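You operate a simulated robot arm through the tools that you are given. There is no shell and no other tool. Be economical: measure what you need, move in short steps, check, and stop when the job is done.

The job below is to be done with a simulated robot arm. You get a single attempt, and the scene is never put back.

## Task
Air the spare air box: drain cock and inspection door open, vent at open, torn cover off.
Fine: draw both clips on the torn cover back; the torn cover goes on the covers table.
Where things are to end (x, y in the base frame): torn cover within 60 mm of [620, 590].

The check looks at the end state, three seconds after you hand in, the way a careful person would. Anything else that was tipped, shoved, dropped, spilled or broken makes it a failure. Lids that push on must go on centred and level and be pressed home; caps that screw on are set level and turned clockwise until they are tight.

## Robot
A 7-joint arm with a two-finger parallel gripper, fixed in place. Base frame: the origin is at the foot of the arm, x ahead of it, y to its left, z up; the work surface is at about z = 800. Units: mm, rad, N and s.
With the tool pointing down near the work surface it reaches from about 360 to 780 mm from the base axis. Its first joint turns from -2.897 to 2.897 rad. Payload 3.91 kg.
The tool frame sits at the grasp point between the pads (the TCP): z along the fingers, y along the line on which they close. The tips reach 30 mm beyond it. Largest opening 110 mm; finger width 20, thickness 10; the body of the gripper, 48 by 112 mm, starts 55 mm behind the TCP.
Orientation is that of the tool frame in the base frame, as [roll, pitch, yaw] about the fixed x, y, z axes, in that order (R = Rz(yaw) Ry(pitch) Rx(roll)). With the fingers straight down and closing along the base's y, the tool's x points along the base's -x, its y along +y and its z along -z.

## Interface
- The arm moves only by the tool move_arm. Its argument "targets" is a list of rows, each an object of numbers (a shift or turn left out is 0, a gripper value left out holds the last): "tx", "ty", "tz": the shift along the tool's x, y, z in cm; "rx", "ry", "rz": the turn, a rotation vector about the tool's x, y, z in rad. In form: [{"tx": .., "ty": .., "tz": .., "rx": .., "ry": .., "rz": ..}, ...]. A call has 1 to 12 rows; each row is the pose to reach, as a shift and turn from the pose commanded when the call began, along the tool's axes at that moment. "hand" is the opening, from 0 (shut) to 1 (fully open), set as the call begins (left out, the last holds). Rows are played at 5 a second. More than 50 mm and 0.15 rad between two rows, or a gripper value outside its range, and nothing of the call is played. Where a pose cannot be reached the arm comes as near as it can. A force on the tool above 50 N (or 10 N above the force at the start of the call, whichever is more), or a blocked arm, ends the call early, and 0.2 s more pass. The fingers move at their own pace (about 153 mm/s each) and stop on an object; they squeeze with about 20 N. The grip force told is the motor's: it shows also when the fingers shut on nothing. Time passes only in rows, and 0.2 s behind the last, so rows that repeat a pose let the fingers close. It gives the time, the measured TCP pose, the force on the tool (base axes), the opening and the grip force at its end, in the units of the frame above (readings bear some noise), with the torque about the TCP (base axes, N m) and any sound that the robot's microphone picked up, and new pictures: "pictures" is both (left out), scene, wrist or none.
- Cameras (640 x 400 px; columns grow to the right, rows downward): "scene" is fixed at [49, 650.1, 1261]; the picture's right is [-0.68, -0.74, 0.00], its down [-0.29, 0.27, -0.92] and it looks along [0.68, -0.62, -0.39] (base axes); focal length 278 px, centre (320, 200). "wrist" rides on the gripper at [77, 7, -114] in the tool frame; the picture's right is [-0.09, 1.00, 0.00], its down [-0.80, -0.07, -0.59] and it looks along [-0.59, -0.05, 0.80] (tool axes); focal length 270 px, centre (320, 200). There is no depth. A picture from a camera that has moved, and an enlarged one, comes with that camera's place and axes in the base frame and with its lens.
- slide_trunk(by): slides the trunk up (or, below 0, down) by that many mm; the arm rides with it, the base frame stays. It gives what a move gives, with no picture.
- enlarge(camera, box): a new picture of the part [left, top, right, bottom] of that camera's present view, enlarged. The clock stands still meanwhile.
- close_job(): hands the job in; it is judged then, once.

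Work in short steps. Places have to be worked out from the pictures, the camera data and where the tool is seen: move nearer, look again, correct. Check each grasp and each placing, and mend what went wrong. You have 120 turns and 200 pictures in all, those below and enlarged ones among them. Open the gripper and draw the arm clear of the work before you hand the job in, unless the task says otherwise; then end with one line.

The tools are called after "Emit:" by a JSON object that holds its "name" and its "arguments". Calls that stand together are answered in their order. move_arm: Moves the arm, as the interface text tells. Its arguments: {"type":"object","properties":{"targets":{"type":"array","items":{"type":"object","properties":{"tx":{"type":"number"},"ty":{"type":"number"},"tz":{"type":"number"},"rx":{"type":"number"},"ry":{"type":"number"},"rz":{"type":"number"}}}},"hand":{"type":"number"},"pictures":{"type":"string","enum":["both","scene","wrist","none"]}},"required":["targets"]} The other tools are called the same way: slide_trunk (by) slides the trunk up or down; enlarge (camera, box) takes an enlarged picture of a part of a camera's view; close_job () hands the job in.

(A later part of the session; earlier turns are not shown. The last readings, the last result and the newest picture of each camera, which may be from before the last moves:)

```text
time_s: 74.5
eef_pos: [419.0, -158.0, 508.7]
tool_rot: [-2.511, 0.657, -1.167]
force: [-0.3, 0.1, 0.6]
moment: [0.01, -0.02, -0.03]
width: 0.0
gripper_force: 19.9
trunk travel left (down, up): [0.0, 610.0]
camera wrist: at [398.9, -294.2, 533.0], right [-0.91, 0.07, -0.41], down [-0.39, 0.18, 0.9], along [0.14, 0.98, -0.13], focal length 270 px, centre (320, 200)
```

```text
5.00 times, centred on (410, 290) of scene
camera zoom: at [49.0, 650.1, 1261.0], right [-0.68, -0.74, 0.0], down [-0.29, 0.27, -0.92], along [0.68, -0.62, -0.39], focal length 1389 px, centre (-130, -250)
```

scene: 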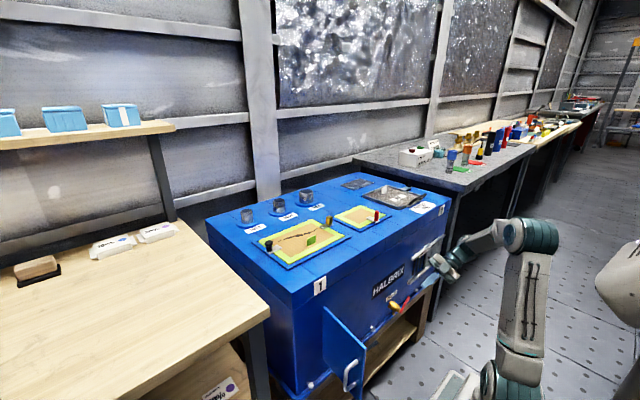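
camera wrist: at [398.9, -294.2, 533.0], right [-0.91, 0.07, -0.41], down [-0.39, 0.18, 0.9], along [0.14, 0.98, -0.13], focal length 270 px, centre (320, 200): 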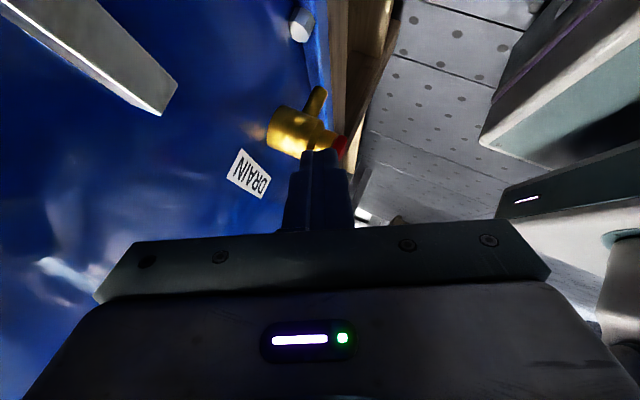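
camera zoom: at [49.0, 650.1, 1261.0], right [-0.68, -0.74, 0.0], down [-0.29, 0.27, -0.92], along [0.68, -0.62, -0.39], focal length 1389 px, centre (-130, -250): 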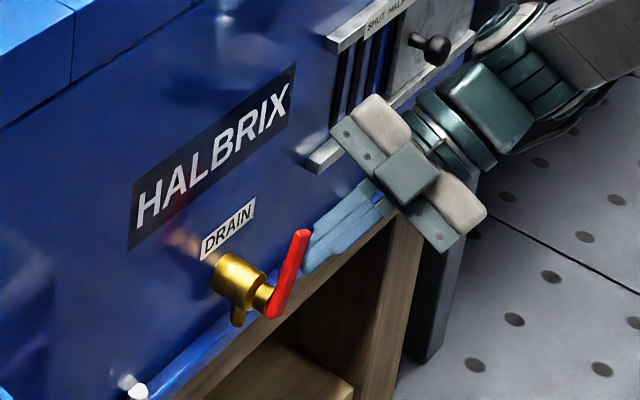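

It works: the lever has moved up to about 50°. I continue the arc toward vertical.

Emit:
{"name": "move_arm", "arguments": {"targets": [{"tx": -0.7, "ty": -0.28, "tz": -0.08}, {"tx": -1.38, "ty": -0.57, "tz": -0.16}, {"tx": -2.06, "ty": -0.78, "tz": 0.0}, {"tx": -2.74, "ty": -0.95, "tz": 0.14}], "pictures": "wrist"}}

Emit:
{"name": "enlarge", "arguments": {"camera": "scene", "box": [370, 250, 450, 330]}}

```text
time_s: 75.5
eef_pos: [420.2, -146.2, 526.5]
tool_rot: [-2.515, 0.648, -1.18]
force: [-3.3, -46.0, -12.3]
moment: [-0.93, 0.02, -0.22]
width: 0.3
gripper_force: 20.1
trunk travel left (down, up): [0.0, 610.0]
camera wrist: at [397.3, -280.5, 552.3], right [-0.91, 0.08, -0.41], down [-0.39, 0.19, 0.9], along [0.15, 0.98, -0.14], focal length 270 px, centre (320, 200)
```

wrist: 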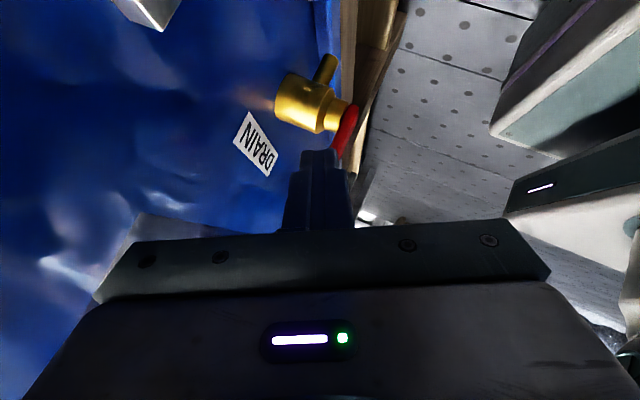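

```text
5.00 times, centred on (410, 290) of scene
camera zoom: at [49.0, 650.1, 1261.0], right [-0.68, -0.74, 0.0], down [-0.29, 0.27, -0.92], along [0.68, -0.62, -0.39], focal length 1389 px, centre (-130, -250)
```

zoom: 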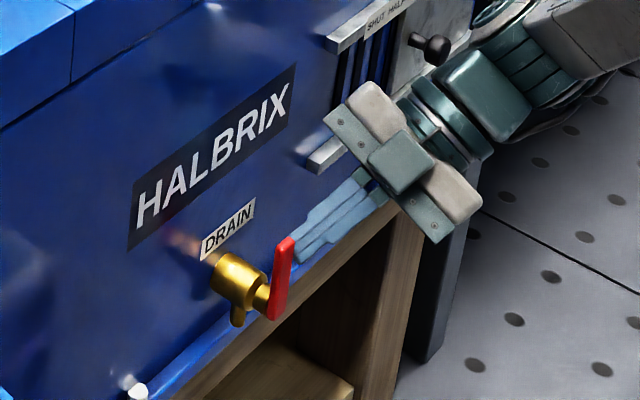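

The lever now looks nearly vertical and the push force has risen to 46 N, which suggests the stop. I nudge once more to be sure.

Emit:
{"name": "move_arm", "arguments": {"targets": [{"tx": -0.25, "tz": 0.2}, {"tx": -0.5, "tz": 0.45}, {"tx": -0.75, "tz": 0.7}], "pictures": "none"}}

Emit:
{"name": "enlarge", "arguments": {"camera": "scene", "box": [385, 275, 435, 325]}}

```text
time_s: 75.9
eef_pos: [419.6, -145.5, 526.5]
tool_rot: [-2.519, 0.637, -1.188]
force: [-11.6, -39.2, -2.3]
moment: [-0.6, 0.18, 0.07]
width: 0.0
gripper_force: 20.4
trunk travel left (down, up): [0.0, 610.0]
stopped in row 1: the force on the tool passed its limit at 59 N (the readings are from after the stop); the commanded pose is now the measured one
```

```text
8.00 times, centred on (410, 300) of scene
camera zoom: at [49.0, 650.1, 1261.0], right [-0.68, -0.74, 0.0], down [-0.29, 0.27, -0.92], along [0.68, -0.62, -0.39], focal length 2223 px, centre (-400, -600)
```

zoom: 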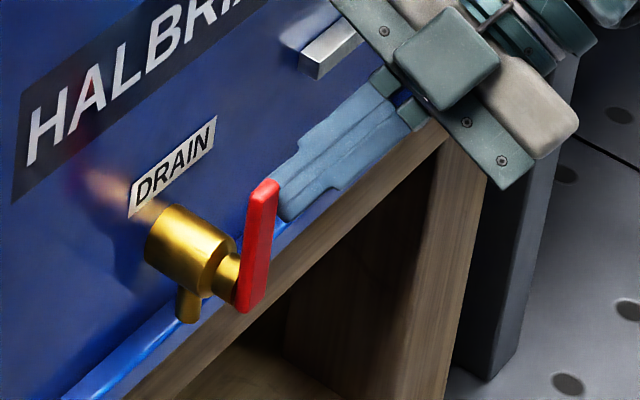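

The lever is upright, square with true vertical in this view, and at its stop. I back away and restore the vertical tool, going up.

Emit:
{"name": "move_arm", "arguments": {"targets": [{"tx": 0.8}, {"tx": 1, "tz": -3}, {"tx": 1, "tz": -7}, {"tx": 1, "tz": -10}, {"tx": 1, "tz": -12}], "pictures": "none"}}

Emit:
{"name": "move_arm", "arguments": {"targets": [{"ry": 0.13}, {"ry": 0.26}, {"ry": 0.39}, {"ry": 0.52}, {"ry": 0.65}, {"ry": 0.75}], "pictures": "both"}}

Emit:
{"name": "enlarge", "arguments": {"camera": "scene", "box": [300, 230, 460, 390]}}

```text
time_s: 77.1
eef_pos: [381.9, -226.3, 599.7]
tool_rot: [-2.516, 0.645, -1.175]
force: [0.1, 0.6, -0.4]
moment: [-0.04, 0.02, 0.02]
width: 0.0
gripper_force: 20.0
trunk travel left (down, up): [0.0, 610.0]
```

```text
time_s: 78.5
eef_pos: [380.8, -227.3, 599.0]
tool_rot: [-2.654, -0.005, -1.587]
force: [-0.4, 0.1, 0.1]
moment: [-0.02, 0.01, -0.04]
width: 0.0
gripper_force: 20.3
trunk travel left (down, up): [0.0, 610.0]
camera wrist: at [322.0, -304.9, 698.9], right [-0.88, 0.1, -0.47], down [-0.2, 0.81, 0.56], along [0.43, 0.58, -0.69], focal length 270 px, centre (320, 200)
```

scene: 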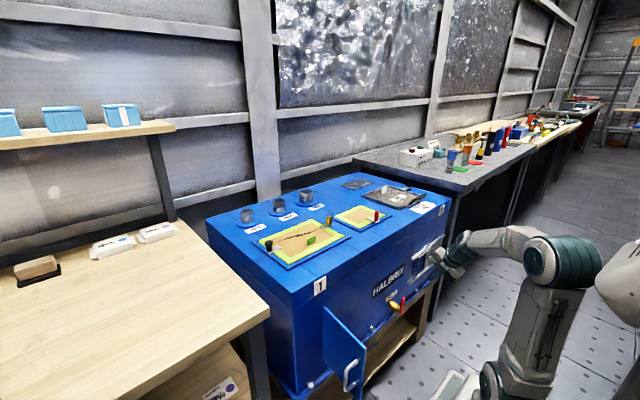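
wrist: 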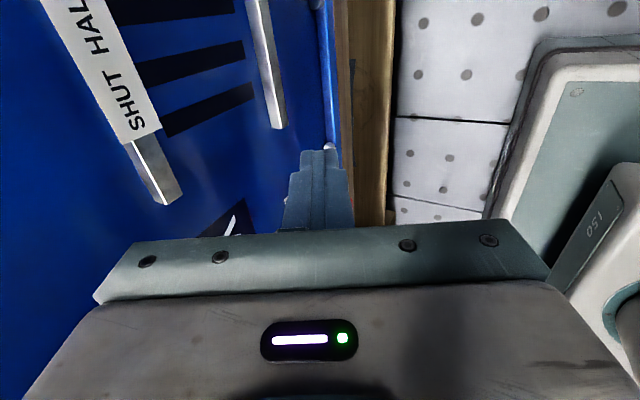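

```text
2.50 times, centred on (380, 310) of scene
camera zoom: at [49.0, 650.1, 1261.0], right [-0.68, -0.74, 0.0], down [-0.29, 0.27, -0.92], along [0.68, -0.62, -0.39], focal length 695 px, centre (170, -75)
```

zoom: 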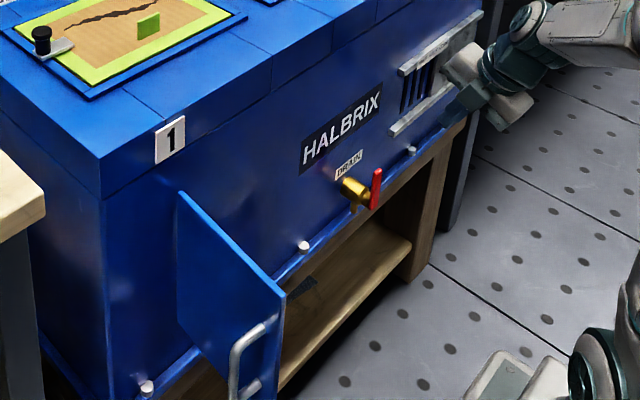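

Cock, door and vent are done. I raise the trunk back for the work on the top of the box.

Emit:
{"name": "slide_trunk", "arguments": {"by": 430}}

Emit:
{"name": "move_arm", "arguments": {"targets": [{"rx": -0.12}, {"rx": -0.24}, {"rx": -0.36}, {"rx": -0.487}], "hand": 1, "pictures": "none"}}

Emit:
{"name": "move_arm", "arguments": {"targets": [{"rz": 0.14, "tx": -2}, {"rz": 0.28, "tx": -5}, {"rz": 0.42, "tx": -9, "ty": -2}, {"rz": 0.56, "tx": -13, "ty": -4}, {"rz": 0.7, "tx": -17, "ty": -6}, {"rz": 0.84, "tx": -21, "ty": -8}, {"rz": 0.98, "tx": -25, "ty": -10}, {"rz": 1.12, "tx": -29, "ty": -12}, {"rz": 1.26, "tx": -33, "ty": -12}, {"rz": 1.4, "tx": -37, "ty": -12}, {"rz": 1.54, "tx": -41, "ty": -12}, {"rz": 1.587, "tx": -41, "ty": -12}], "pictures": "both"}}

```text
refused: 430 is not a number from -400 to 400
```

```text
time_s: 79.5
eef_pos: [380.2, -226.9, 599.5]
tool_rot: [3.139, -0.002, -1.587]
force: [0.0, -0.9, 0.0]
moment: [0.01, -0.03, -0.02]
width: 110.2
gripper_force: 0.0
trunk travel left (down, up): [0.0, 610.0]
```

```text
time_s: 80.5
eef_pos: [414.2, -107.6, 597.3]
tool_rot: [3.129, -0.009, -2.181]
force: [-35.8, -19.0, 9.5]
moment: [1.19, -3.15, -2.12]
width: 102.4
gripper_force: 0.1
trunk travel left (down, up): [0.0, 610.0]
stopped in row 5: the force on the tool passed its limit at 82 N (the readings are from after the stop); the commanded pose is now the measured one
camera wrist: at [367.1, -168.3, 715.3], right [-0.77, 0.64, 0.01], down [0.53, 0.62, 0.58], along [0.37, 0.45, -0.81], focal length 270 px, centre (320, 200)
```

scene: 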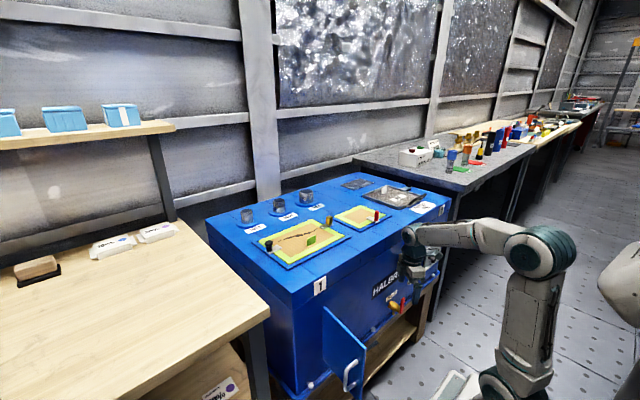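
wrist: 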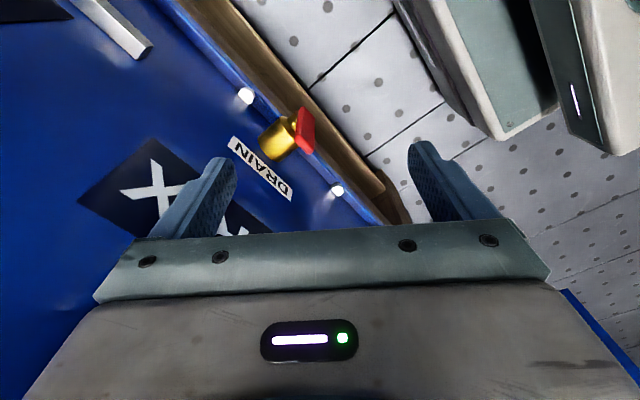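

The slide was refused (400 mm limit), so the next move brushed the box front; the cock lever is still upright. I retreat from the face first.

Emit:
{"name": "move_arm", "arguments": {"targets": [{"tx": 1.5, "ty": 2.1}, {"tx": 2.9, "ty": 4.1}], "hand": 0.5, "pictures": "none"}}

```text
time_s: 81.1
eef_pos: [367.8, -105.0, 596.8]
tool_rot: [3.131, -0.011, -2.169]
force: [-0.2, 0.4, -0.8]
moment: [-0.01, 0.04, 0.02]
width: 55.1
gripper_force: 0.0
trunk travel left (down, up): [0.0, 610.0]
```

Clear of the box now, so I slide the trunk up.

Emit:
{"name": "slide_trunk", "arguments": {"by": 400}}

```text
time_s: 85.0
eef_pos: [367.6, -106.3, 997.5]
tool_rot: [3.133, -0.012, -2.17]
force: [0.3, 0.0, -0.6]
moment: [0.0, 0.01, -0.01]
width: 54.8
gripper_force: 0.0
trunk travel left (down, up): [-400.0, 210.0]
```

High and clear. I move over the top of the box, squaring the yaw.

Emit:
{"name": "move_arm", "arguments": {"targets": [{"tx": -3.2, "ty": -0.6, "rz": 0.1}, {"tx": -6.4, "ty": -1.2, "rz": 0.2}, {"tx": -9.6, "ty": -1.8, "rz": 0.3}, {"tx": -12.8, "ty": -2.4, "rz": 0.4}, {"tx": -16, "ty": -3, "rz": 0.5}, {"tx": -19.2, "ty": -3.6, "rz": 0.6}, {"tx": -22.4, "ty": -4.2, "rz": 0.7}, {"tx": -25.6, "ty": -4.8, "rz": 0.8}, {"tx": -29, "ty": -5.3, "rz": 0.9}, {"tx": -32.6, "ty": -5.8, "rz": 0.97}], "hand": 1, "pictures": "wrist"}}

Emit:
{"name": "enlarge", "arguments": {"camera": "scene", "box": [240, 190, 400, 290]}}

```text
time_s: 87.2
eef_pos: [599.4, 133.0, 992.1]
tool_rot: [-3.139, -0.014, 3.141]
force: [-0.3, 0.1, -0.1]
moment: [-0.01, 0.03, -0.01]
width: 109.9
gripper_force: 0.2
trunk travel left (down, up): [-400.0, 210.0]
camera wrist: at [526.3, 138.9, 1109.3], right [0.09, 1.0, -0.01], down [0.81, -0.07, 0.58], along [0.58, -0.05, -0.81], focal length 270 px, centre (320, 200)
```

wrist: 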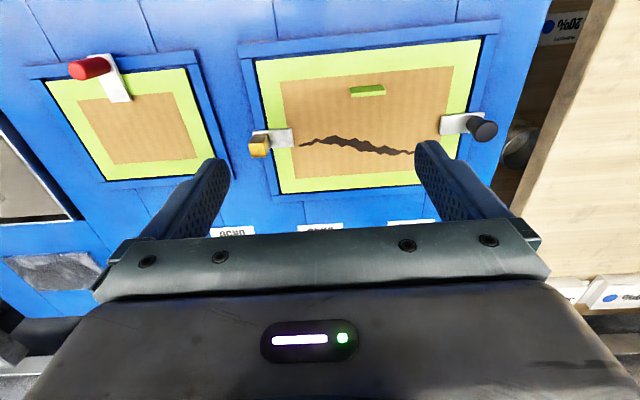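

```text
4.00 times, centred on (320, 240) of scene
camera zoom: at [49.0, 650.1, 1261.0], right [-0.68, -0.74, 0.0], down [-0.29, 0.27, -0.92], along [0.68, -0.62, -0.39], focal length 1111 px, centre (320, 40)
```

zoom: 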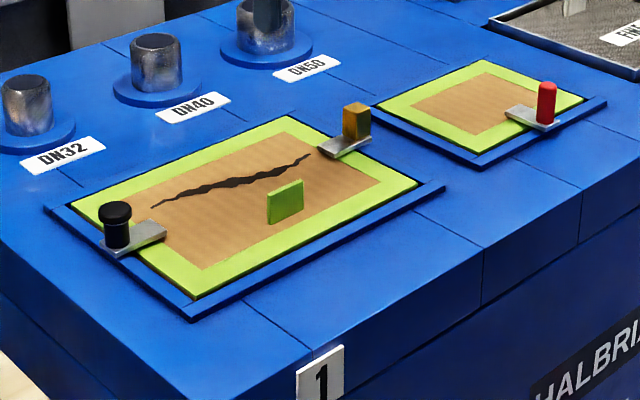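

Two clips hold the torn cover: a yellow knob with its top near (643, 64, 846) and a black knob near (645, 300, 841). The green pull tab is near (598, 181, 836). I go over the black knob first.

Emit:
{"name": "move_arm", "arguments": {"targets": [{"tx": -1.1, "ty": 4.2, "tz": 1.5}, {"tx": -2.3, "ty": 8.4, "tz": 3.5}, {"tx": -3.5, "ty": 12.6, "tz": 5.5}, {"tx": -4.6, "ty": 16.7, "tz": 7.5}, {"tx": -4.6, "ty": 16.7, "tz": 9}], "pictures": "wrist"}}

Emit:
{"name": "enlarge", "arguments": {"camera": "scene", "box": [220, 180, 380, 280]}}

```text
time_s: 88.4
eef_pos: [643.7, 297.4, 903.2]
tool_rot: [-3.137, -0.013, -3.141]
force: [0.3, 0.4, -0.7]
moment: [0.0, 0.02, -0.03]
width: 109.9
gripper_force: 0.0
trunk travel left (down, up): [-400.0, 210.0]
camera wrist: at [569.8, 303.9, 1020.1], right [0.09, 1.0, 0.0], down [0.81, -0.07, 0.58], along [0.58, -0.05, -0.81], focal length 270 px, centre (320, 200)
```

wrist: 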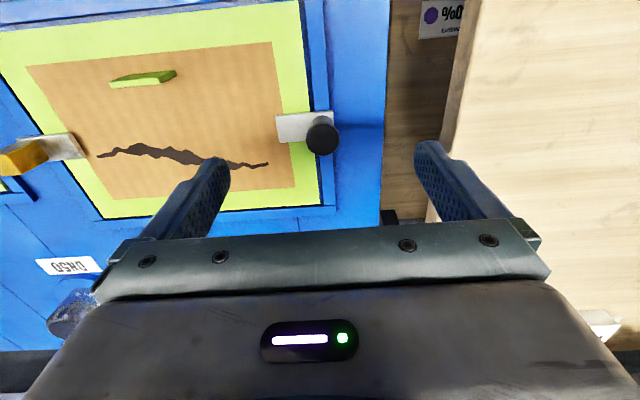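

```text
4.00 times, centred on (300, 230) of scene
camera zoom: at [49.0, 650.1, 1261.0], right [-0.68, -0.74, 0.0], down [-0.29, 0.27, -0.92], along [0.68, -0.62, -0.39], focal length 1111 px, centre (400, 80)
```

zoom: 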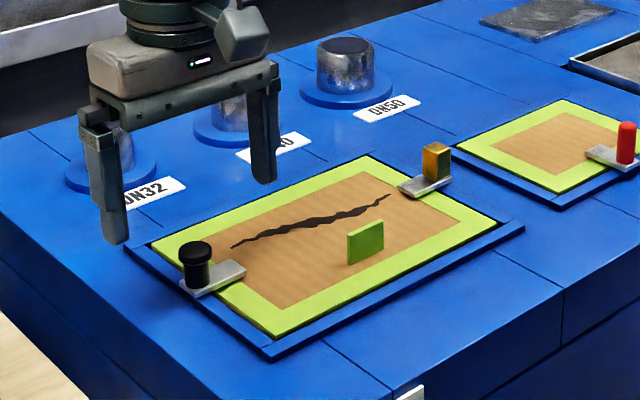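

The knob is right under the TCP. I descend to z ≈ 846 and close on it.

Emit:
{"name": "move_arm", "arguments": {"targets": [{"tz": 2, "ty": 0.2}, {"tz": 4, "ty": 0.2}, {"tz": 5.7, "ty": 0.2}], "pictures": "none"}}

Emit:
{"name": "move_arm", "arguments": {"targets": [{}, {}, {}], "hand": 0, "pictures": "wrist"}}

Emit:
{"name": "enlarge", "arguments": {"camera": "scene", "box": [220, 200, 340, 275]}}

```text
time_s: 89.2
eef_pos: [643.4, 298.7, 845.5]
tool_rot: [-3.139, -0.014, -3.141]
force: [-0.1, 0.2, -0.3]
moment: [0.01, -0.01, 0.01]
width: 110.0
gripper_force: 0.0
trunk travel left (down, up): [-400.0, 210.0]
```

```text
time_s: 90.0
eef_pos: [643.6, 297.9, 845.8]
tool_rot: [-3.139, -0.014, -3.139]
force: [-1.4, -0.2, -2.4]
moment: [0.0, -0.39, -0.02]
width: 23.5
gripper_force: 44.7
trunk travel left (down, up): [-400.0, 210.0]
camera wrist: at [569.0, 305.5, 962.6], right [0.09, 1.0, 0.0], down [0.81, -0.07, 0.58], along [0.58, -0.05, -0.81], focal length 270 px, centre (320, 200)
```

wrist: 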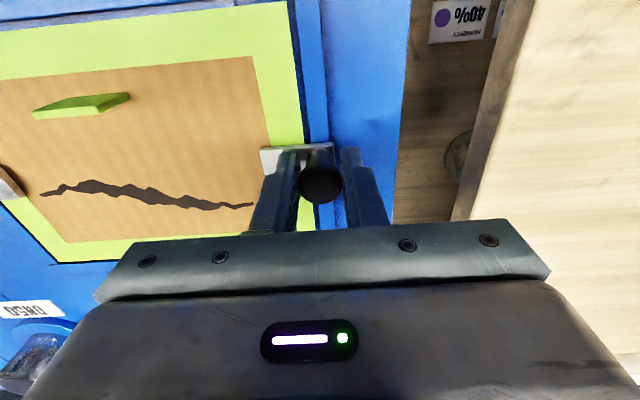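

```text
5.33 times, centred on (280, 238) of scene
camera zoom: at [49.0, 650.1, 1261.0], right [-0.68, -0.74, 0.0], down [-0.29, 0.27, -0.92], along [0.68, -0.62, -0.39], focal length 1482 px, centre (533, 0)
```

zoom: 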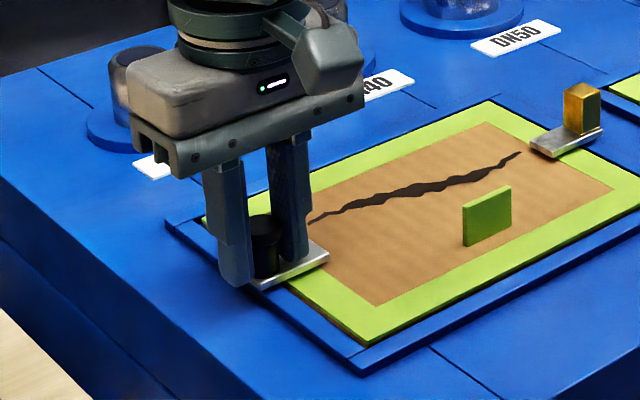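

Gripped at 23.5 mm. I draw it outward (+y).

Emit:
{"name": "move_arm", "arguments": {"targets": [{"ty": 0.8}, {"ty": 1.6}, {"ty": 2.4}, {"ty": 3.2}], "pictures": "wrist"}}

Emit:
{"name": "enlarge", "arguments": {"camera": "scene", "box": [220, 200, 340, 275]}}

```text
time_s: 91.0
eef_pos: [643.8, 328.2, 846.0]
tool_rot: [-3.135, -0.014, 3.14]
force: [-8.5, -16.5, -3.3]
moment: [-0.13, -0.55, 0.07]
width: 23.1
gripper_force: 45.2
trunk travel left (down, up): [-400.0, 210.0]
camera wrist: at [569.2, 334.4, 962.7], right [0.09, 1.0, -0.01], down [0.81, -0.07, 0.58], along [0.58, -0.06, -0.81], focal length 270 px, centre (320, 200)
```

wrist: 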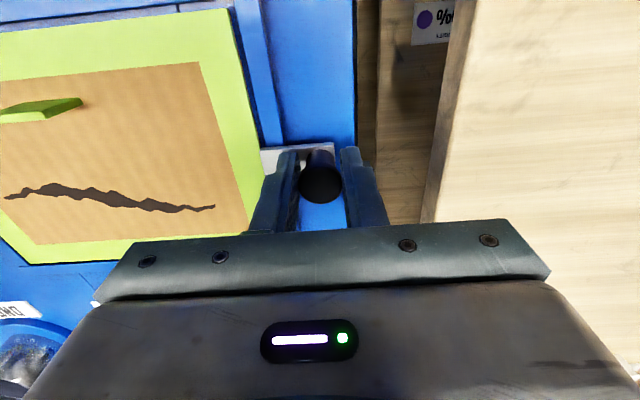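

```text
5.33 times, centred on (280, 238) of scene
camera zoom: at [49.0, 650.1, 1261.0], right [-0.68, -0.74, 0.0], down [-0.29, 0.27, -0.92], along [0.68, -0.62, -0.39], focal length 1482 px, centre (533, 0)
```

zoom: 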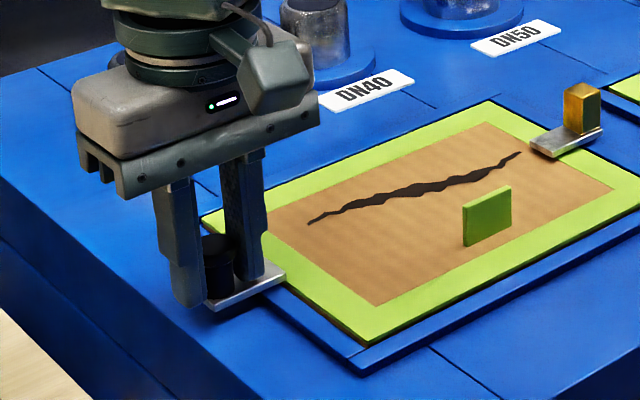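

The clip is nearly off the cover. I draw on until the stop.

Emit:
{"name": "move_arm", "arguments": {"targets": [{"ty": 0.5}, {"ty": 0.9}, {"ty": 1.3}], "pictures": "wrist"}}

Emit:
{"name": "enlarge", "arguments": {"camera": "scene", "box": [220, 200, 340, 275]}}

```text
time_s: 91.5
eef_pos: [643.0, 328.9, 845.2]
tool_rot: [-3.118, -0.016, 3.136]
force: [-6.7, -36.0, 6.8]
moment: [-0.59, 0.07, -0.18]
width: 23.2
gripper_force: 44.8
trunk travel left (down, up): [-400.0, 210.0]
stopped in row 2: the force on the tool passed its limit at 54 N (the readings are from after the stop); the commanded pose is now the measured one
camera wrist: at [569.7, 337.2, 962.7], right [0.09, 1.0, -0.03], down [0.81, -0.06, 0.58], along [0.58, -0.08, -0.81], focal length 270 px, centre (320, 200)
```

wrist: 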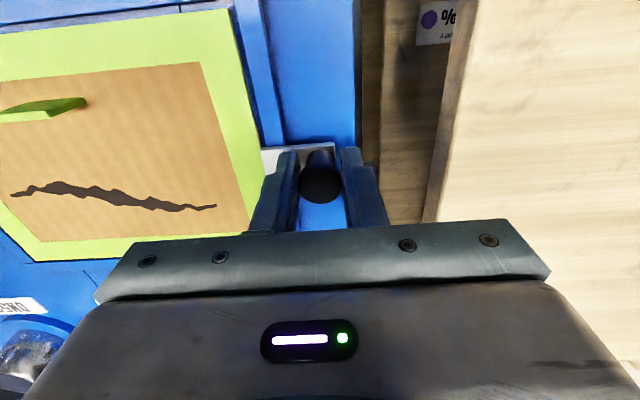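

```text
5.33 times, centred on (280, 238) of scene
camera zoom: at [49.0, 650.1, 1261.0], right [-0.68, -0.74, 0.0], down [-0.29, 0.27, -0.92], along [0.68, -0.62, -0.39], focal length 1482 px, centre (533, 0)
```

zoom: 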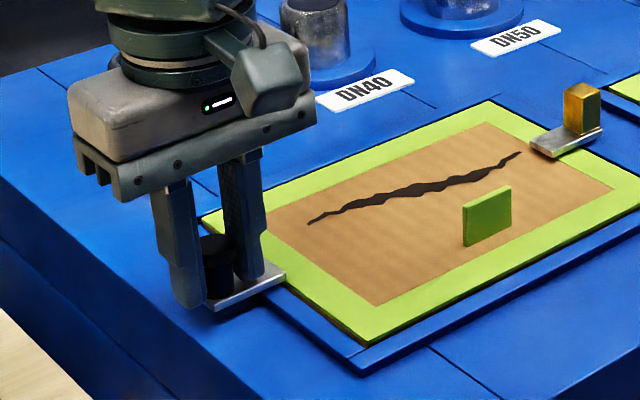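

It's at its stop, 30 mm out and clear of the cover. I release, rise, and go to the yellow clip.

Emit:
{"name": "move_arm", "arguments": {"targets": [{}, {}, {"tz": -3}, {"tz": -6}, {"tz": -6, "ty": -4.5}, {"tz": -6, "ty": -9}, {"tz": -6, "ty": -13.5}, {"tz": -6, "ty": -18}, {"tz": -6, "ty": -22.5}, {"tz": -6, "ty": -26.5}], "hand": 1, "pictures": "wrist"}}

Emit:
{"name": "enlarge", "arguments": {"camera": "scene", "box": [240, 190, 400, 290]}}

```text
time_s: 93.7
eef_pos: [643.8, 73.7, 907.9]
tool_rot: [-3.127, -0.02, -3.14]
force: [0.4, 0.3, 0.2]
moment: [0.01, -0.04, 0.04]
width: 110.0
gripper_force: 0.1
trunk travel left (down, up): [-400.0, 210.0]
camera wrist: at [569.4, 80.4, 1025.3], right [0.09, 1.0, -0.02], down [0.81, -0.06, 0.58], along [0.58, -0.06, -0.81], focal length 270 px, centre (320, 200)
```

wrist: 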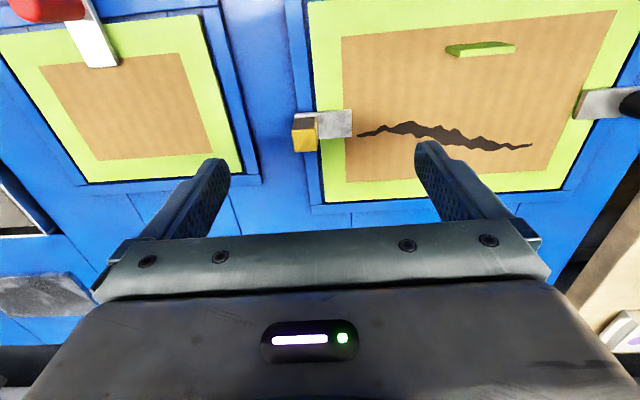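

```text
4.00 times, centred on (320, 240) of scene
camera zoom: at [49.0, 650.1, 1261.0], right [-0.68, -0.74, 0.0], down [-0.29, 0.27, -0.92], along [0.68, -0.62, -0.39], focal length 1111 px, centre (320, 40)
```

zoom: 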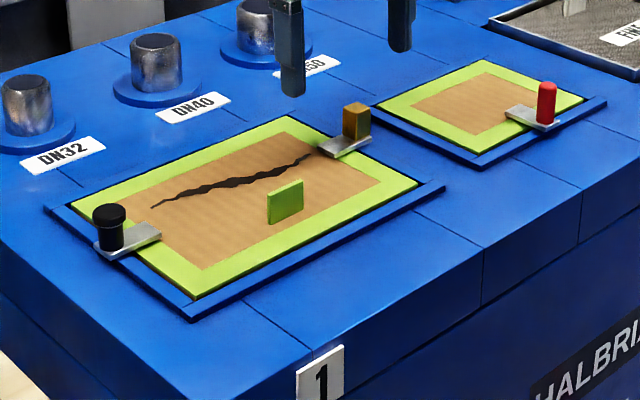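

The black clip seems to have sprung back over the cover after release. I do the yellow one with force readings to learn how these clips behave; its knob is at (641, 61).

Emit:
{"name": "move_arm", "arguments": {"targets": [{"ty": -1.2, "tz": 2}, {"ty": -1.2, "tz": 4}, {"ty": -1.2, "tz": 6}], "pictures": "none"}}

Emit:
{"name": "move_arm", "arguments": {"targets": [{}, {}, {}], "hand": 0, "pictures": "none"}}

Emit:
{"name": "move_arm", "arguments": {"targets": [{"ty": -0.5}, {"ty": -1.0}, {"ty": -1.5}], "pictures": "wrist"}}

Emit:
{"name": "enlarge", "arguments": {"camera": "scene", "box": [240, 190, 400, 290]}}

```text
time_s: 94.5
eef_pos: [642.3, 60.2, 848.6]
tool_rot: [-3.124, -0.019, -3.141]
force: [1.2, -0.2, 0.0]
moment: [0.0, -0.02, -0.01]
width: 110.1
gripper_force: 0.1
trunk travel left (down, up): [-400.0, 210.0]
```

```text
time_s: 95.3
eef_pos: [643.8, 61.6, 848.4]
tool_rot: [-3.126, -0.019, -3.14]
force: [-0.5, -0.7, -3.5]
moment: [1.16, -0.52, -0.13]
width: 17.8
gripper_force: 45.1
trunk travel left (down, up): [-400.0, 210.0]
```

```text
time_s: 96.1
eef_pos: [642.6, 45.6, 849.0]
tool_rot: [-3.125, -0.019, -3.139]
force: [1.2, 0.9, -4.6]
moment: [1.17, -0.3, -0.07]
width: 18.0
gripper_force: 45.3
trunk travel left (down, up): [-400.0, 210.0]
camera wrist: at [568.7, 52.9, 965.4], right [0.09, 1.0, -0.02], down [0.81, -0.06, 0.58], along [0.58, -0.06, -0.81], focal length 270 px, centre (320, 200)
```

wrist: 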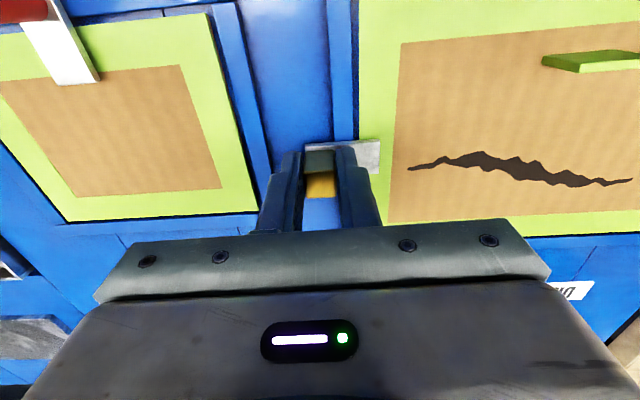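

```text
4.00 times, centred on (320, 240) of scene
camera zoom: at [49.0, 650.1, 1261.0], right [-0.68, -0.74, 0.0], down [-0.29, 0.27, -0.92], along [0.68, -0.62, -0.39], focal length 1111 px, centre (320, 40)
```

zoom: 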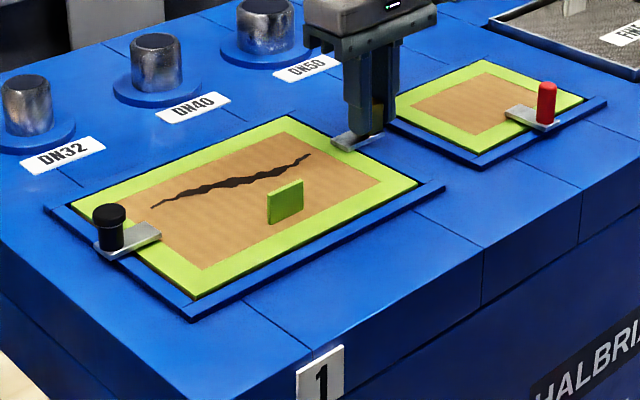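

The yellow clip slides with almost no force. I draw it on to its stop.

Emit:
{"name": "move_arm", "arguments": {"targets": [{"ty": -0.6}, {"ty": -1.2}, {"ty": -1.6}, {"ty": -2.0}], "pictures": "none"}}

Emit:
{"name": "move_arm", "arguments": {"targets": [{}, {}, {"tz": -3}, {"tz": -6}], "hand": 0.5, "pictures": "wrist"}}

Emit:
{"name": "enlarge", "arguments": {"camera": "scene", "box": [240, 190, 400, 290]}}

```text
time_s: 97.1
eef_pos: [643.2, 32.1, 847.8]
tool_rot: [-3.13, -0.018, -3.135]
force: [1.9, 26.0, -8.1]
moment: [1.6, -0.37, -0.53]
width: 17.7
gripper_force: 44.5
trunk travel left (down, up): [-400.0, 210.0]
```

```text
time_s: 98.1
eef_pos: [642.5, 27.9, 909.0]
tool_rot: [-3.123, -0.018, -3.14]
force: [0.1, 0.1, 1.0]
moment: [0.0, 0.02, 0.02]
width: 55.0
gripper_force: 0.0
trunk travel left (down, up): [-400.0, 210.0]
camera wrist: at [569.1, 34.8, 1026.5], right [0.09, 1.0, -0.02], down [0.81, -0.06, 0.58], along [0.58, -0.06, -0.81], focal length 270 px, centre (320, 200)
```

wrist: 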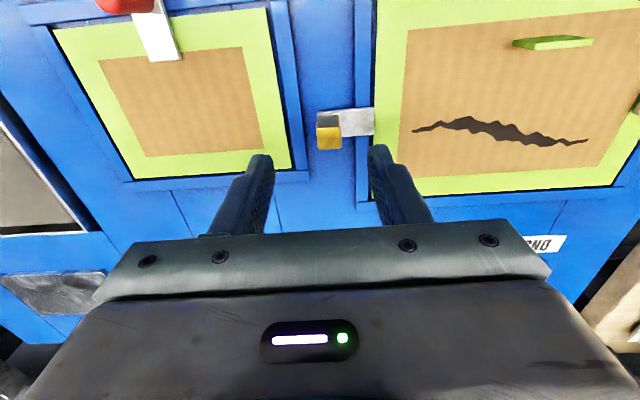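

```text
4.00 times, centred on (320, 240) of scene
camera zoom: at [49.0, 650.1, 1261.0], right [-0.68, -0.74, 0.0], down [-0.29, 0.27, -0.92], along [0.68, -0.62, -0.39], focal length 1111 px, centre (320, 40)
```

zoom: 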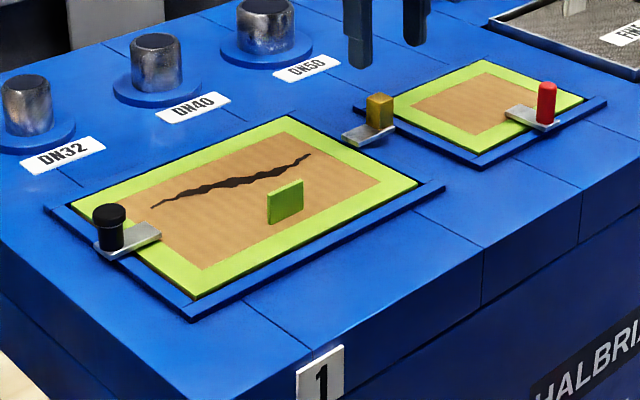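

Yellow stays back. I return to the black clip and draw it again, watching closely on release.

Emit:
{"name": "move_arm", "arguments": {"targets": [{"ty": 4.5}, {"ty": 9}, {"ty": 13.5}, {"ty": 18}, {"ty": 22.5}, {"ty": 27.2}], "hand": 1, "pictures": "wrist"}}

```text
time_s: 99.5
eef_pos: [643.3, 300.2, 903.8]
tool_rot: [-3.123, -0.02, -3.14]
force: [-0.6, -0.1, -0.1]
moment: [-0.01, 0.0, 0.01]
width: 110.1
gripper_force: 0.1
trunk travel left (down, up): [-400.0, 210.0]
camera wrist: at [569.4, 307.3, 1021.4], right [0.09, 1.0, -0.02], down [0.81, -0.06, 0.58], along [0.58, -0.06, -0.81], focal length 270 px, centre (320, 200)
```

wrist: 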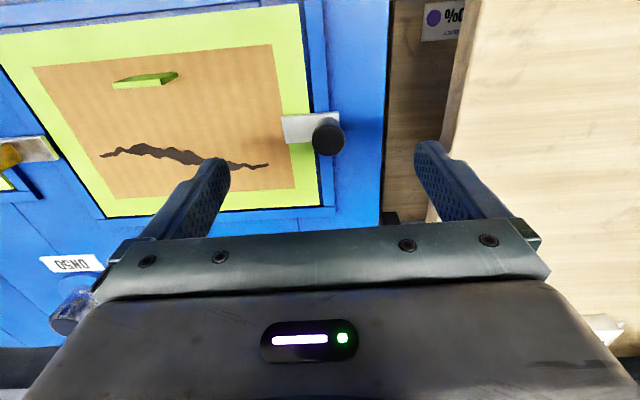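

The knob is at y ≈ 304, still well over the cover. I grip it again and draw it slowly.

Emit:
{"name": "move_arm", "arguments": {"targets": [{"tz": 2, "ty": 0.4}, {"tz": 4, "ty": 0.4}, {"tz": 6.2, "ty": 0.4}], "pictures": "none"}}

Emit:
{"name": "move_arm", "arguments": {"targets": [{}, {}, {}], "hand": 0, "pictures": "none"}}

Emit:
{"name": "move_arm", "arguments": {"targets": [{"ty": 0.5}, {"ty": 1.0}, {"ty": 1.4}, {"ty": 1.4}], "pictures": "none"}}

Emit:
{"name": "move_arm", "arguments": {"targets": [{"ty": 0.4}, {"ty": 0.8}, {"ty": 1.2}, {"ty": 1.2}, {"ty": 1.2}], "pictures": "wrist"}}

```text
time_s: 100.3
eef_pos: [642.1, 300.7, 841.9]
tool_rot: [-3.126, -0.018, -3.14]
force: [-0.1, 0.3, -0.4]
moment: [-0.01, -0.02, 0.02]
width: 109.9
gripper_force: 0.0
trunk travel left (down, up): [-400.0, 210.0]
```

```text
time_s: 101.1
eef_pos: [642.7, 300.8, 842.4]
tool_rot: [-3.124, -0.018, -3.14]
force: [1.8, -0.2, -0.3]
moment: [-0.84, -0.08, -0.22]
width: 47.1
gripper_force: 45.1
trunk travel left (down, up): [-400.0, 210.0]
```

```text
time_s: 102.1
eef_pos: [641.5, 315.7, 842.0]
tool_rot: [-3.125, -0.016, -3.139]
force: [4.6, -1.0, 4.7]
moment: [-1.47, 0.69, 0.1]
width: 47.0
gripper_force: 45.4
trunk travel left (down, up): [-400.0, 210.0]
```

```text
time_s: 103.1
eef_pos: [641.0, 315.3, 843.0]
tool_rot: [-3.1, -0.022, 3.139]
force: [-7.0, -35.8, 10.7]
moment: [-2.3, 0.23, -0.13]
width: 46.6
gripper_force: 45.4
trunk travel left (down, up): [-400.0, 210.0]
stopped in row 4: the force on the tool passed its limit at 52 N (the readings are from after the stop); the commanded pose is now the measured one
camera wrist: at [569.0, 327.2, 959.4], right [0.09, 1.0, -0.04], down [0.81, -0.05, 0.58], along [0.57, -0.09, -0.81], focal length 270 px, centre (320, 200)
```

wrist: 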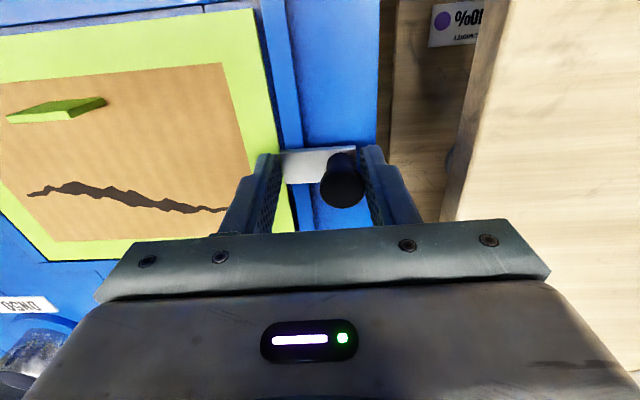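

The clip is at its stop again. I open just a little and watch whether it stays.

Emit:
{"name": "move_arm", "arguments": {"targets": [{}, {}, {}], "hand": 0.75, "pictures": "wrist"}}

```text
time_s: 103.9
eef_pos: [641.2, 327.0, 839.3]
tool_rot: [-3.111, -0.023, -3.137]
force: [-0.2, -0.2, -0.5]
moment: [-0.02, 0.01, 0.0]
width: 82.6
gripper_force: 0.0
trunk travel left (down, up): [-400.0, 210.0]
camera wrist: at [567.7, 335.3, 957.3], right [0.08, 1.0, -0.03], down [0.81, -0.05, 0.58], along [0.57, -0.07, -0.82], focal length 270 px, centre (320, 200)
```

wrist: 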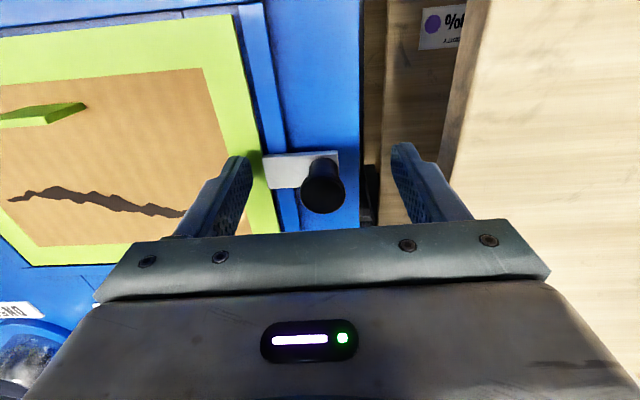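

It stays for the moment. I rise a little and look again for creep.

Emit:
{"name": "move_arm", "arguments": {"targets": [{"tz": -2}, {"tz": -5}, {"tz": -5}, {"tz": -5}, {"tz": -5}], "pictures": "wrist"}}

Emit:
{"name": "enlarge", "arguments": {"camera": "scene", "box": [240, 190, 400, 290]}}

```text
time_s: 105.1
eef_pos: [641.6, 328.0, 889.8]
tool_rot: [-3.11, -0.023, -3.138]
force: [0.8, 0.1, -0.6]
moment: [0.02, 0.0, 0.01]
width: 82.6
gripper_force: 0.0
trunk travel left (down, up): [-400.0, 210.0]
camera wrist: at [568.3, 337.0, 1007.4], right [0.08, 1.0, -0.03], down [0.81, -0.05, 0.58], along [0.57, -0.07, -0.82], focal length 270 px, centre (320, 200)
```

wrist: 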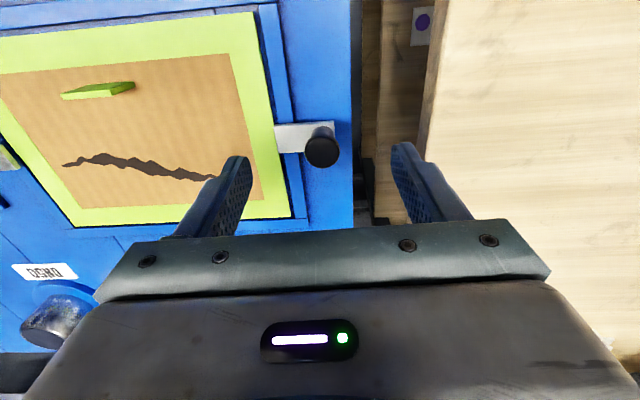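

```text
4.00 times, centred on (320, 240) of scene
camera zoom: at [49.0, 650.1, 1261.0], right [-0.68, -0.74, 0.0], down [-0.29, 0.27, -0.92], along [0.68, -0.62, -0.39], focal length 1111 px, centre (320, 40)
```

zoom: 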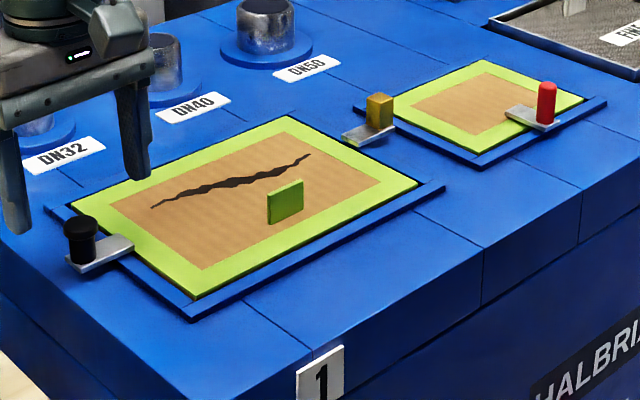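

Both clips now stand clear. I rise and move above the green tab, turning 90° so the fingers close along x across the tab's thickness.

Emit:
{"name": "move_arm", "arguments": {"targets": [{"tz": -4, "rz": -0.13}, {"tz": -6, "rz": -0.26}, {"tz": -6, "tx": 0.5, "ty": -2, "rz": -0.39}, {"tz": -6, "tx": 1, "ty": -4, "rz": -0.53}, {"tz": -6, "tx": 1.5, "ty": -6, "rz": -0.67}, {"tz": -6, "tx": 2, "ty": -8, "rz": -0.81}, {"tz": -6, "tx": 2.5, "ty": -10, "rz": -0.95}, {"tz": -6, "tx": 3, "ty": -12, "rz": -1.09}, {"tz": -6, "tx": 3.5, "ty": -13.5, "rz": -1.23}, {"tz": -6, "tx": 4, "ty": -14.7, "rz": -1.37}, {"tz": -6, "tx": 4.4, "ty": -14.7, "rz": -1.5}, {"tz": -6, "tx": 4.4, "ty": -14.7, "rz": -1.57}], "hand": 0.5, "pictures": "wrist"}}

Emit:
{"name": "enlarge", "arguments": {"camera": "scene", "box": [240, 190, 400, 290]}}

```text
time_s: 107.7
eef_pos: [598.8, 181.9, 954.8]
tool_rot: [3.117, -0.031, -1.565]
force: [-0.4, 0.3, 0.6]
moment: [0.02, -0.01, -0.01]
width: 54.9
gripper_force: 0.1
trunk travel left (down, up): [-400.0, 210.0]
camera wrist: at [597.4, 108.5, 1073.4], right [-1.0, 0.08, 0.02], down [0.08, 0.82, 0.57], along [0.03, 0.57, -0.82], focal length 270 px, centre (320, 200)
```

wrist: 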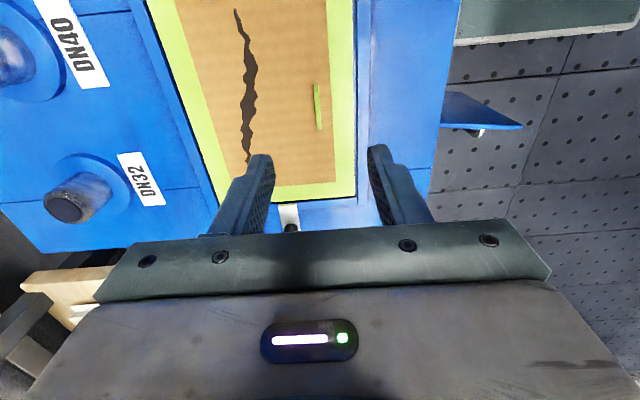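

```text
4.00 times, centred on (320, 240) of scene
camera zoom: at [49.0, 650.1, 1261.0], right [-0.68, -0.74, 0.0], down [-0.29, 0.27, -0.92], along [0.68, -0.62, -0.39], focal length 1111 px, centre (320, 40)
```

zoom: 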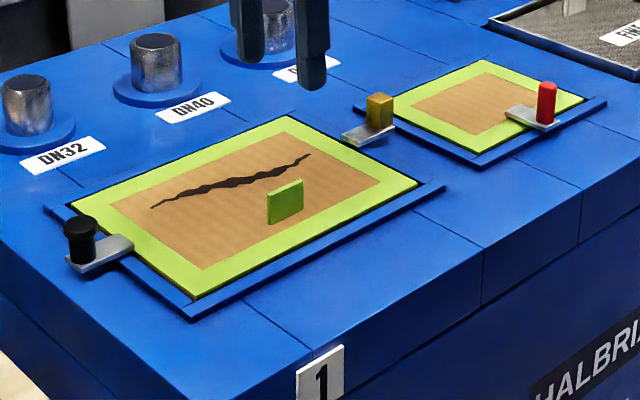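

Both clips remain drawn. The tab is at (599, 177). I level the tool, centre, and descend over it.

Emit:
{"name": "move_arm", "arguments": {"targets": [{"tx": 0.5, "tz": 3, "rx": 0.025, "ry": -0.031}, {"tx": 0.5, "tz": 6, "rx": 0.025, "ry": -0.031}, {"tx": 0.5, "tz": 9, "rx": 0.025, "ry": -0.031}], "pictures": "wrist"}}

Emit:
{"name": "enlarge", "arguments": {"camera": "scene", "box": [260, 200, 380, 275]}}

```text
time_s: 108.5
eef_pos: [597.8, 176.3, 863.9]
tool_rot: [-3.139, 0.001, -1.567]
force: [0.1, -0.4, -0.5]
moment: [-0.02, 0.0, -0.01]
width: 54.9
gripper_force: 0.1
trunk travel left (down, up): [-400.0, 210.0]
camera wrist: at [592.1, 97.3, 980.8], right [-1.0, 0.08, 0.0], down [0.07, 0.8, 0.6], along [0.05, 0.59, -0.8], focal length 270 px, centre (320, 200)
```

wrist: 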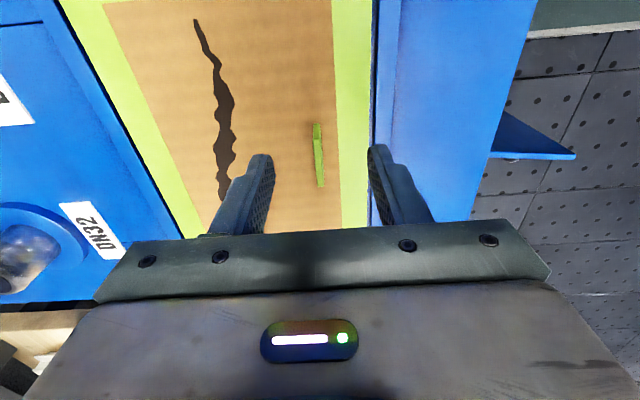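

```text
5.33 times, centred on (320, 238) of scene
camera zoom: at [49.0, 650.1, 1261.0], right [-0.68, -0.74, 0.0], down [-0.29, 0.27, -0.92], along [0.68, -0.62, -0.39], focal length 1482 px, centre (320, 0)
```

zoom: 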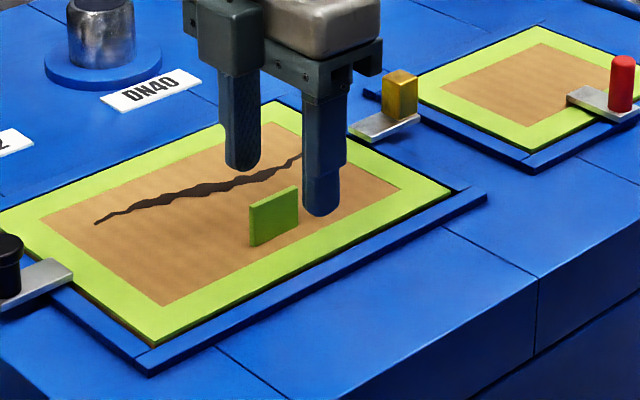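

The tab sits between the finger planes. I shift 4 mm toward −y, descend to z ≈ 843, and close.

Emit:
{"name": "move_arm", "arguments": {"targets": [{"tx": 0.4, "tz": 1}, {"tx": 0.4, "tz": 2.1}], "pictures": "none"}}

Emit:
{"name": "move_arm", "arguments": {"targets": [{}, {}, {}], "hand": 0, "pictures": "none"}}

Emit:
{"name": "enlarge", "arguments": {"camera": "scene", "box": [260, 200, 380, 275]}}

```text
time_s: 109.1
eef_pos: [597.8, 171.7, 843.1]
tool_rot: [-3.14, -0.001, -1.567]
force: [-0.2, -0.3, -0.6]
moment: [0.0, -0.01, -0.05]
width: 54.8
gripper_force: 0.1
trunk travel left (down, up): [-400.0, 210.0]
```

```text
time_s: 109.9
eef_pos: [598.1, 171.2, 844.0]
tool_rot: [-3.14, 0.0, -1.566]
force: [1.1, 0.5, 0.7]
moment: [0.03, 0.01, 0.0]
width: 3.6
gripper_force: 19.7
trunk travel left (down, up): [-400.0, 210.0]
```

```text
5.33 times, centred on (320, 238) of scene
camera zoom: at [49.0, 650.1, 1261.0], right [-0.68, -0.74, 0.0], down [-0.29, 0.27, -0.92], along [0.68, -0.62, -0.39], focal length 1482 px, centre (320, 0)
```

zoom: 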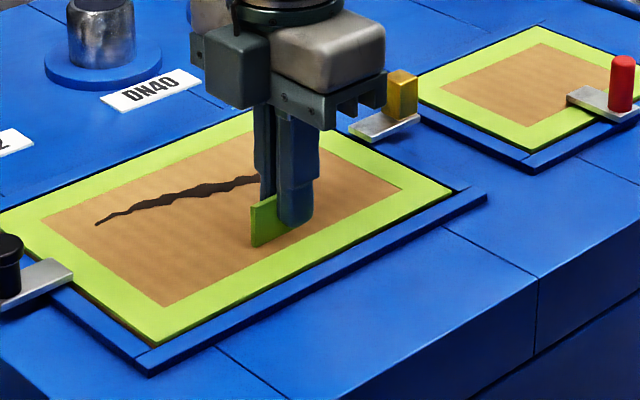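

The grip took only the −y half of the tab. I open, shift 10 mm toward +y and a bit lower, and regrip.

Emit:
{"name": "move_arm", "arguments": {"targets": [{}, {"tx": -1.0}, {"tx": -1.0, "tz": 0.3}], "hand": 0.3, "pictures": "none"}}

Emit:
{"name": "move_arm", "arguments": {"targets": [{}, {}, {}], "hand": 0, "pictures": "none"}}

Emit:
{"name": "enlarge", "arguments": {"camera": "scene", "box": [260, 200, 380, 275]}}

```text
time_s: 110.7
eef_pos: [598.2, 180.4, 840.7]
tool_rot: [-3.139, 0.0, -1.566]
force: [-0.9, -1.1, 0.5]
moment: [-0.02, 0.01, -0.01]
width: 33.0
gripper_force: 0.0
trunk travel left (down, up): [-400.0, 210.0]
```

```text
time_s: 111.5
eef_pos: [597.9, 181.7, 841.1]
tool_rot: [-3.139, 0.0, -1.568]
force: [-0.3, -0.7, 0.2]
moment: [-0.02, 0.03, 0.03]
width: 3.4
gripper_force: 19.9
trunk travel left (down, up): [-400.0, 210.0]
```

```text
5.33 times, centred on (320, 238) of scene
camera zoom: at [49.0, 650.1, 1261.0], right [-0.68, -0.74, 0.0], down [-0.29, 0.27, -0.92], along [0.68, -0.62, -0.39], focal length 1482 px, centre (320, 0)
```

zoom: 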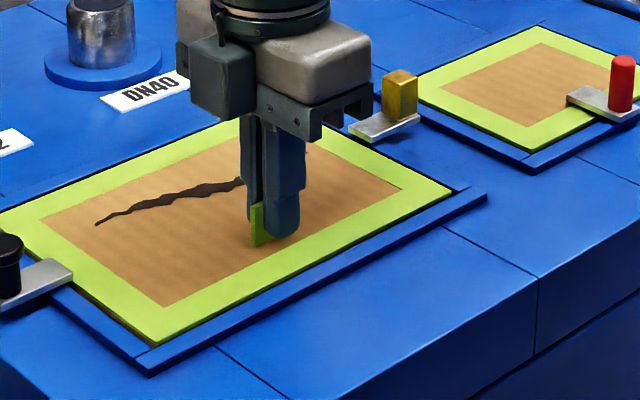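

The grip is good now. I lift slowly by 30 mm and look.

Emit:
{"name": "move_arm", "arguments": {"targets": [{"tz": -0.5}, {"tz": -1}, {"tz": -2}, {"tz": -3}], "pictures": "both"}}

```text
time_s: 112.5
eef_pos: [598.3, 180.6, 871.5]
tool_rot: [-3.14, 0.002, -1.569]
force: [0.2, 0.0, -0.8]
moment: [0.01, 0.01, 0.01]
width: 3.4
gripper_force: 20.1
trunk travel left (down, up): [-400.0, 210.0]
camera wrist: at [592.7, 103.1, 987.3], right [-1.0, 0.08, 0.0], down [0.07, 0.8, 0.6], along [0.05, 0.59, -0.8], focal length 270 px, centre (320, 200)
```

scene: 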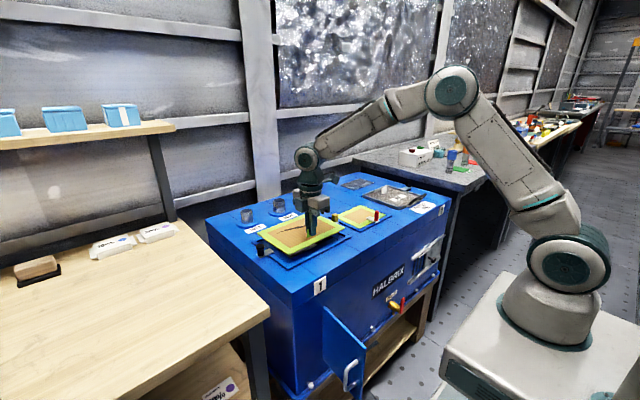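
wrist: 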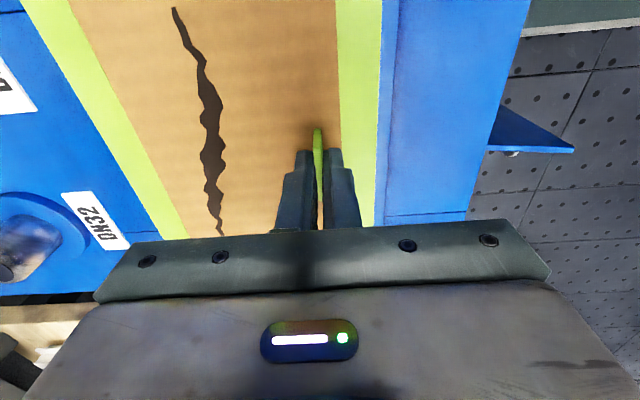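

The cover is coming up and is very light. I check that it's level and free of the clips.

Emit:
{"name": "enlarge", "arguments": {"camera": "scene", "box": [240, 190, 400, 290]}}

Emit:
{"name": "enlarge", "arguments": {"camera": "scene", "box": [0, 180, 280, 355]}}

```text
4.00 times, centred on (320, 240) of scene
camera zoom: at [49.0, 650.1, 1261.0], right [-0.68, -0.74, 0.0], down [-0.29, 0.27, -0.92], along [0.68, -0.62, -0.39], focal length 1111 px, centre (320, 40)
```

zoom: 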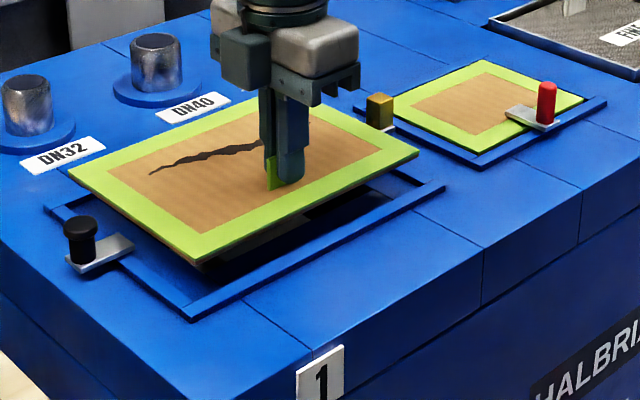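

```text
2.29 times, centred on (140, 268) of scene
camera zoom: at [49.0, 650.1, 1261.0], right [-0.68, -0.74, 0.0], down [-0.29, 0.27, -0.92], along [0.68, -0.62, -0.39], focal length 635 px, centre (731, 46)
```

zoom: 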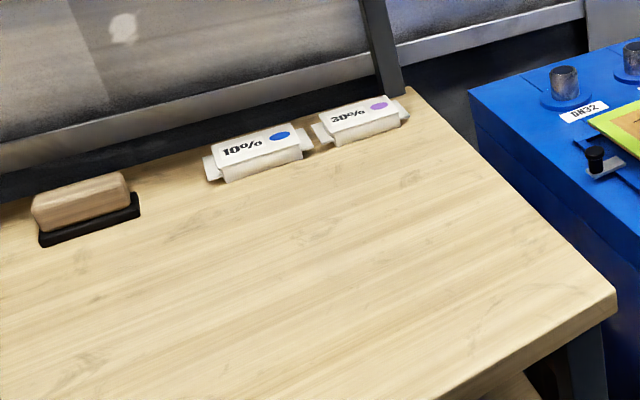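

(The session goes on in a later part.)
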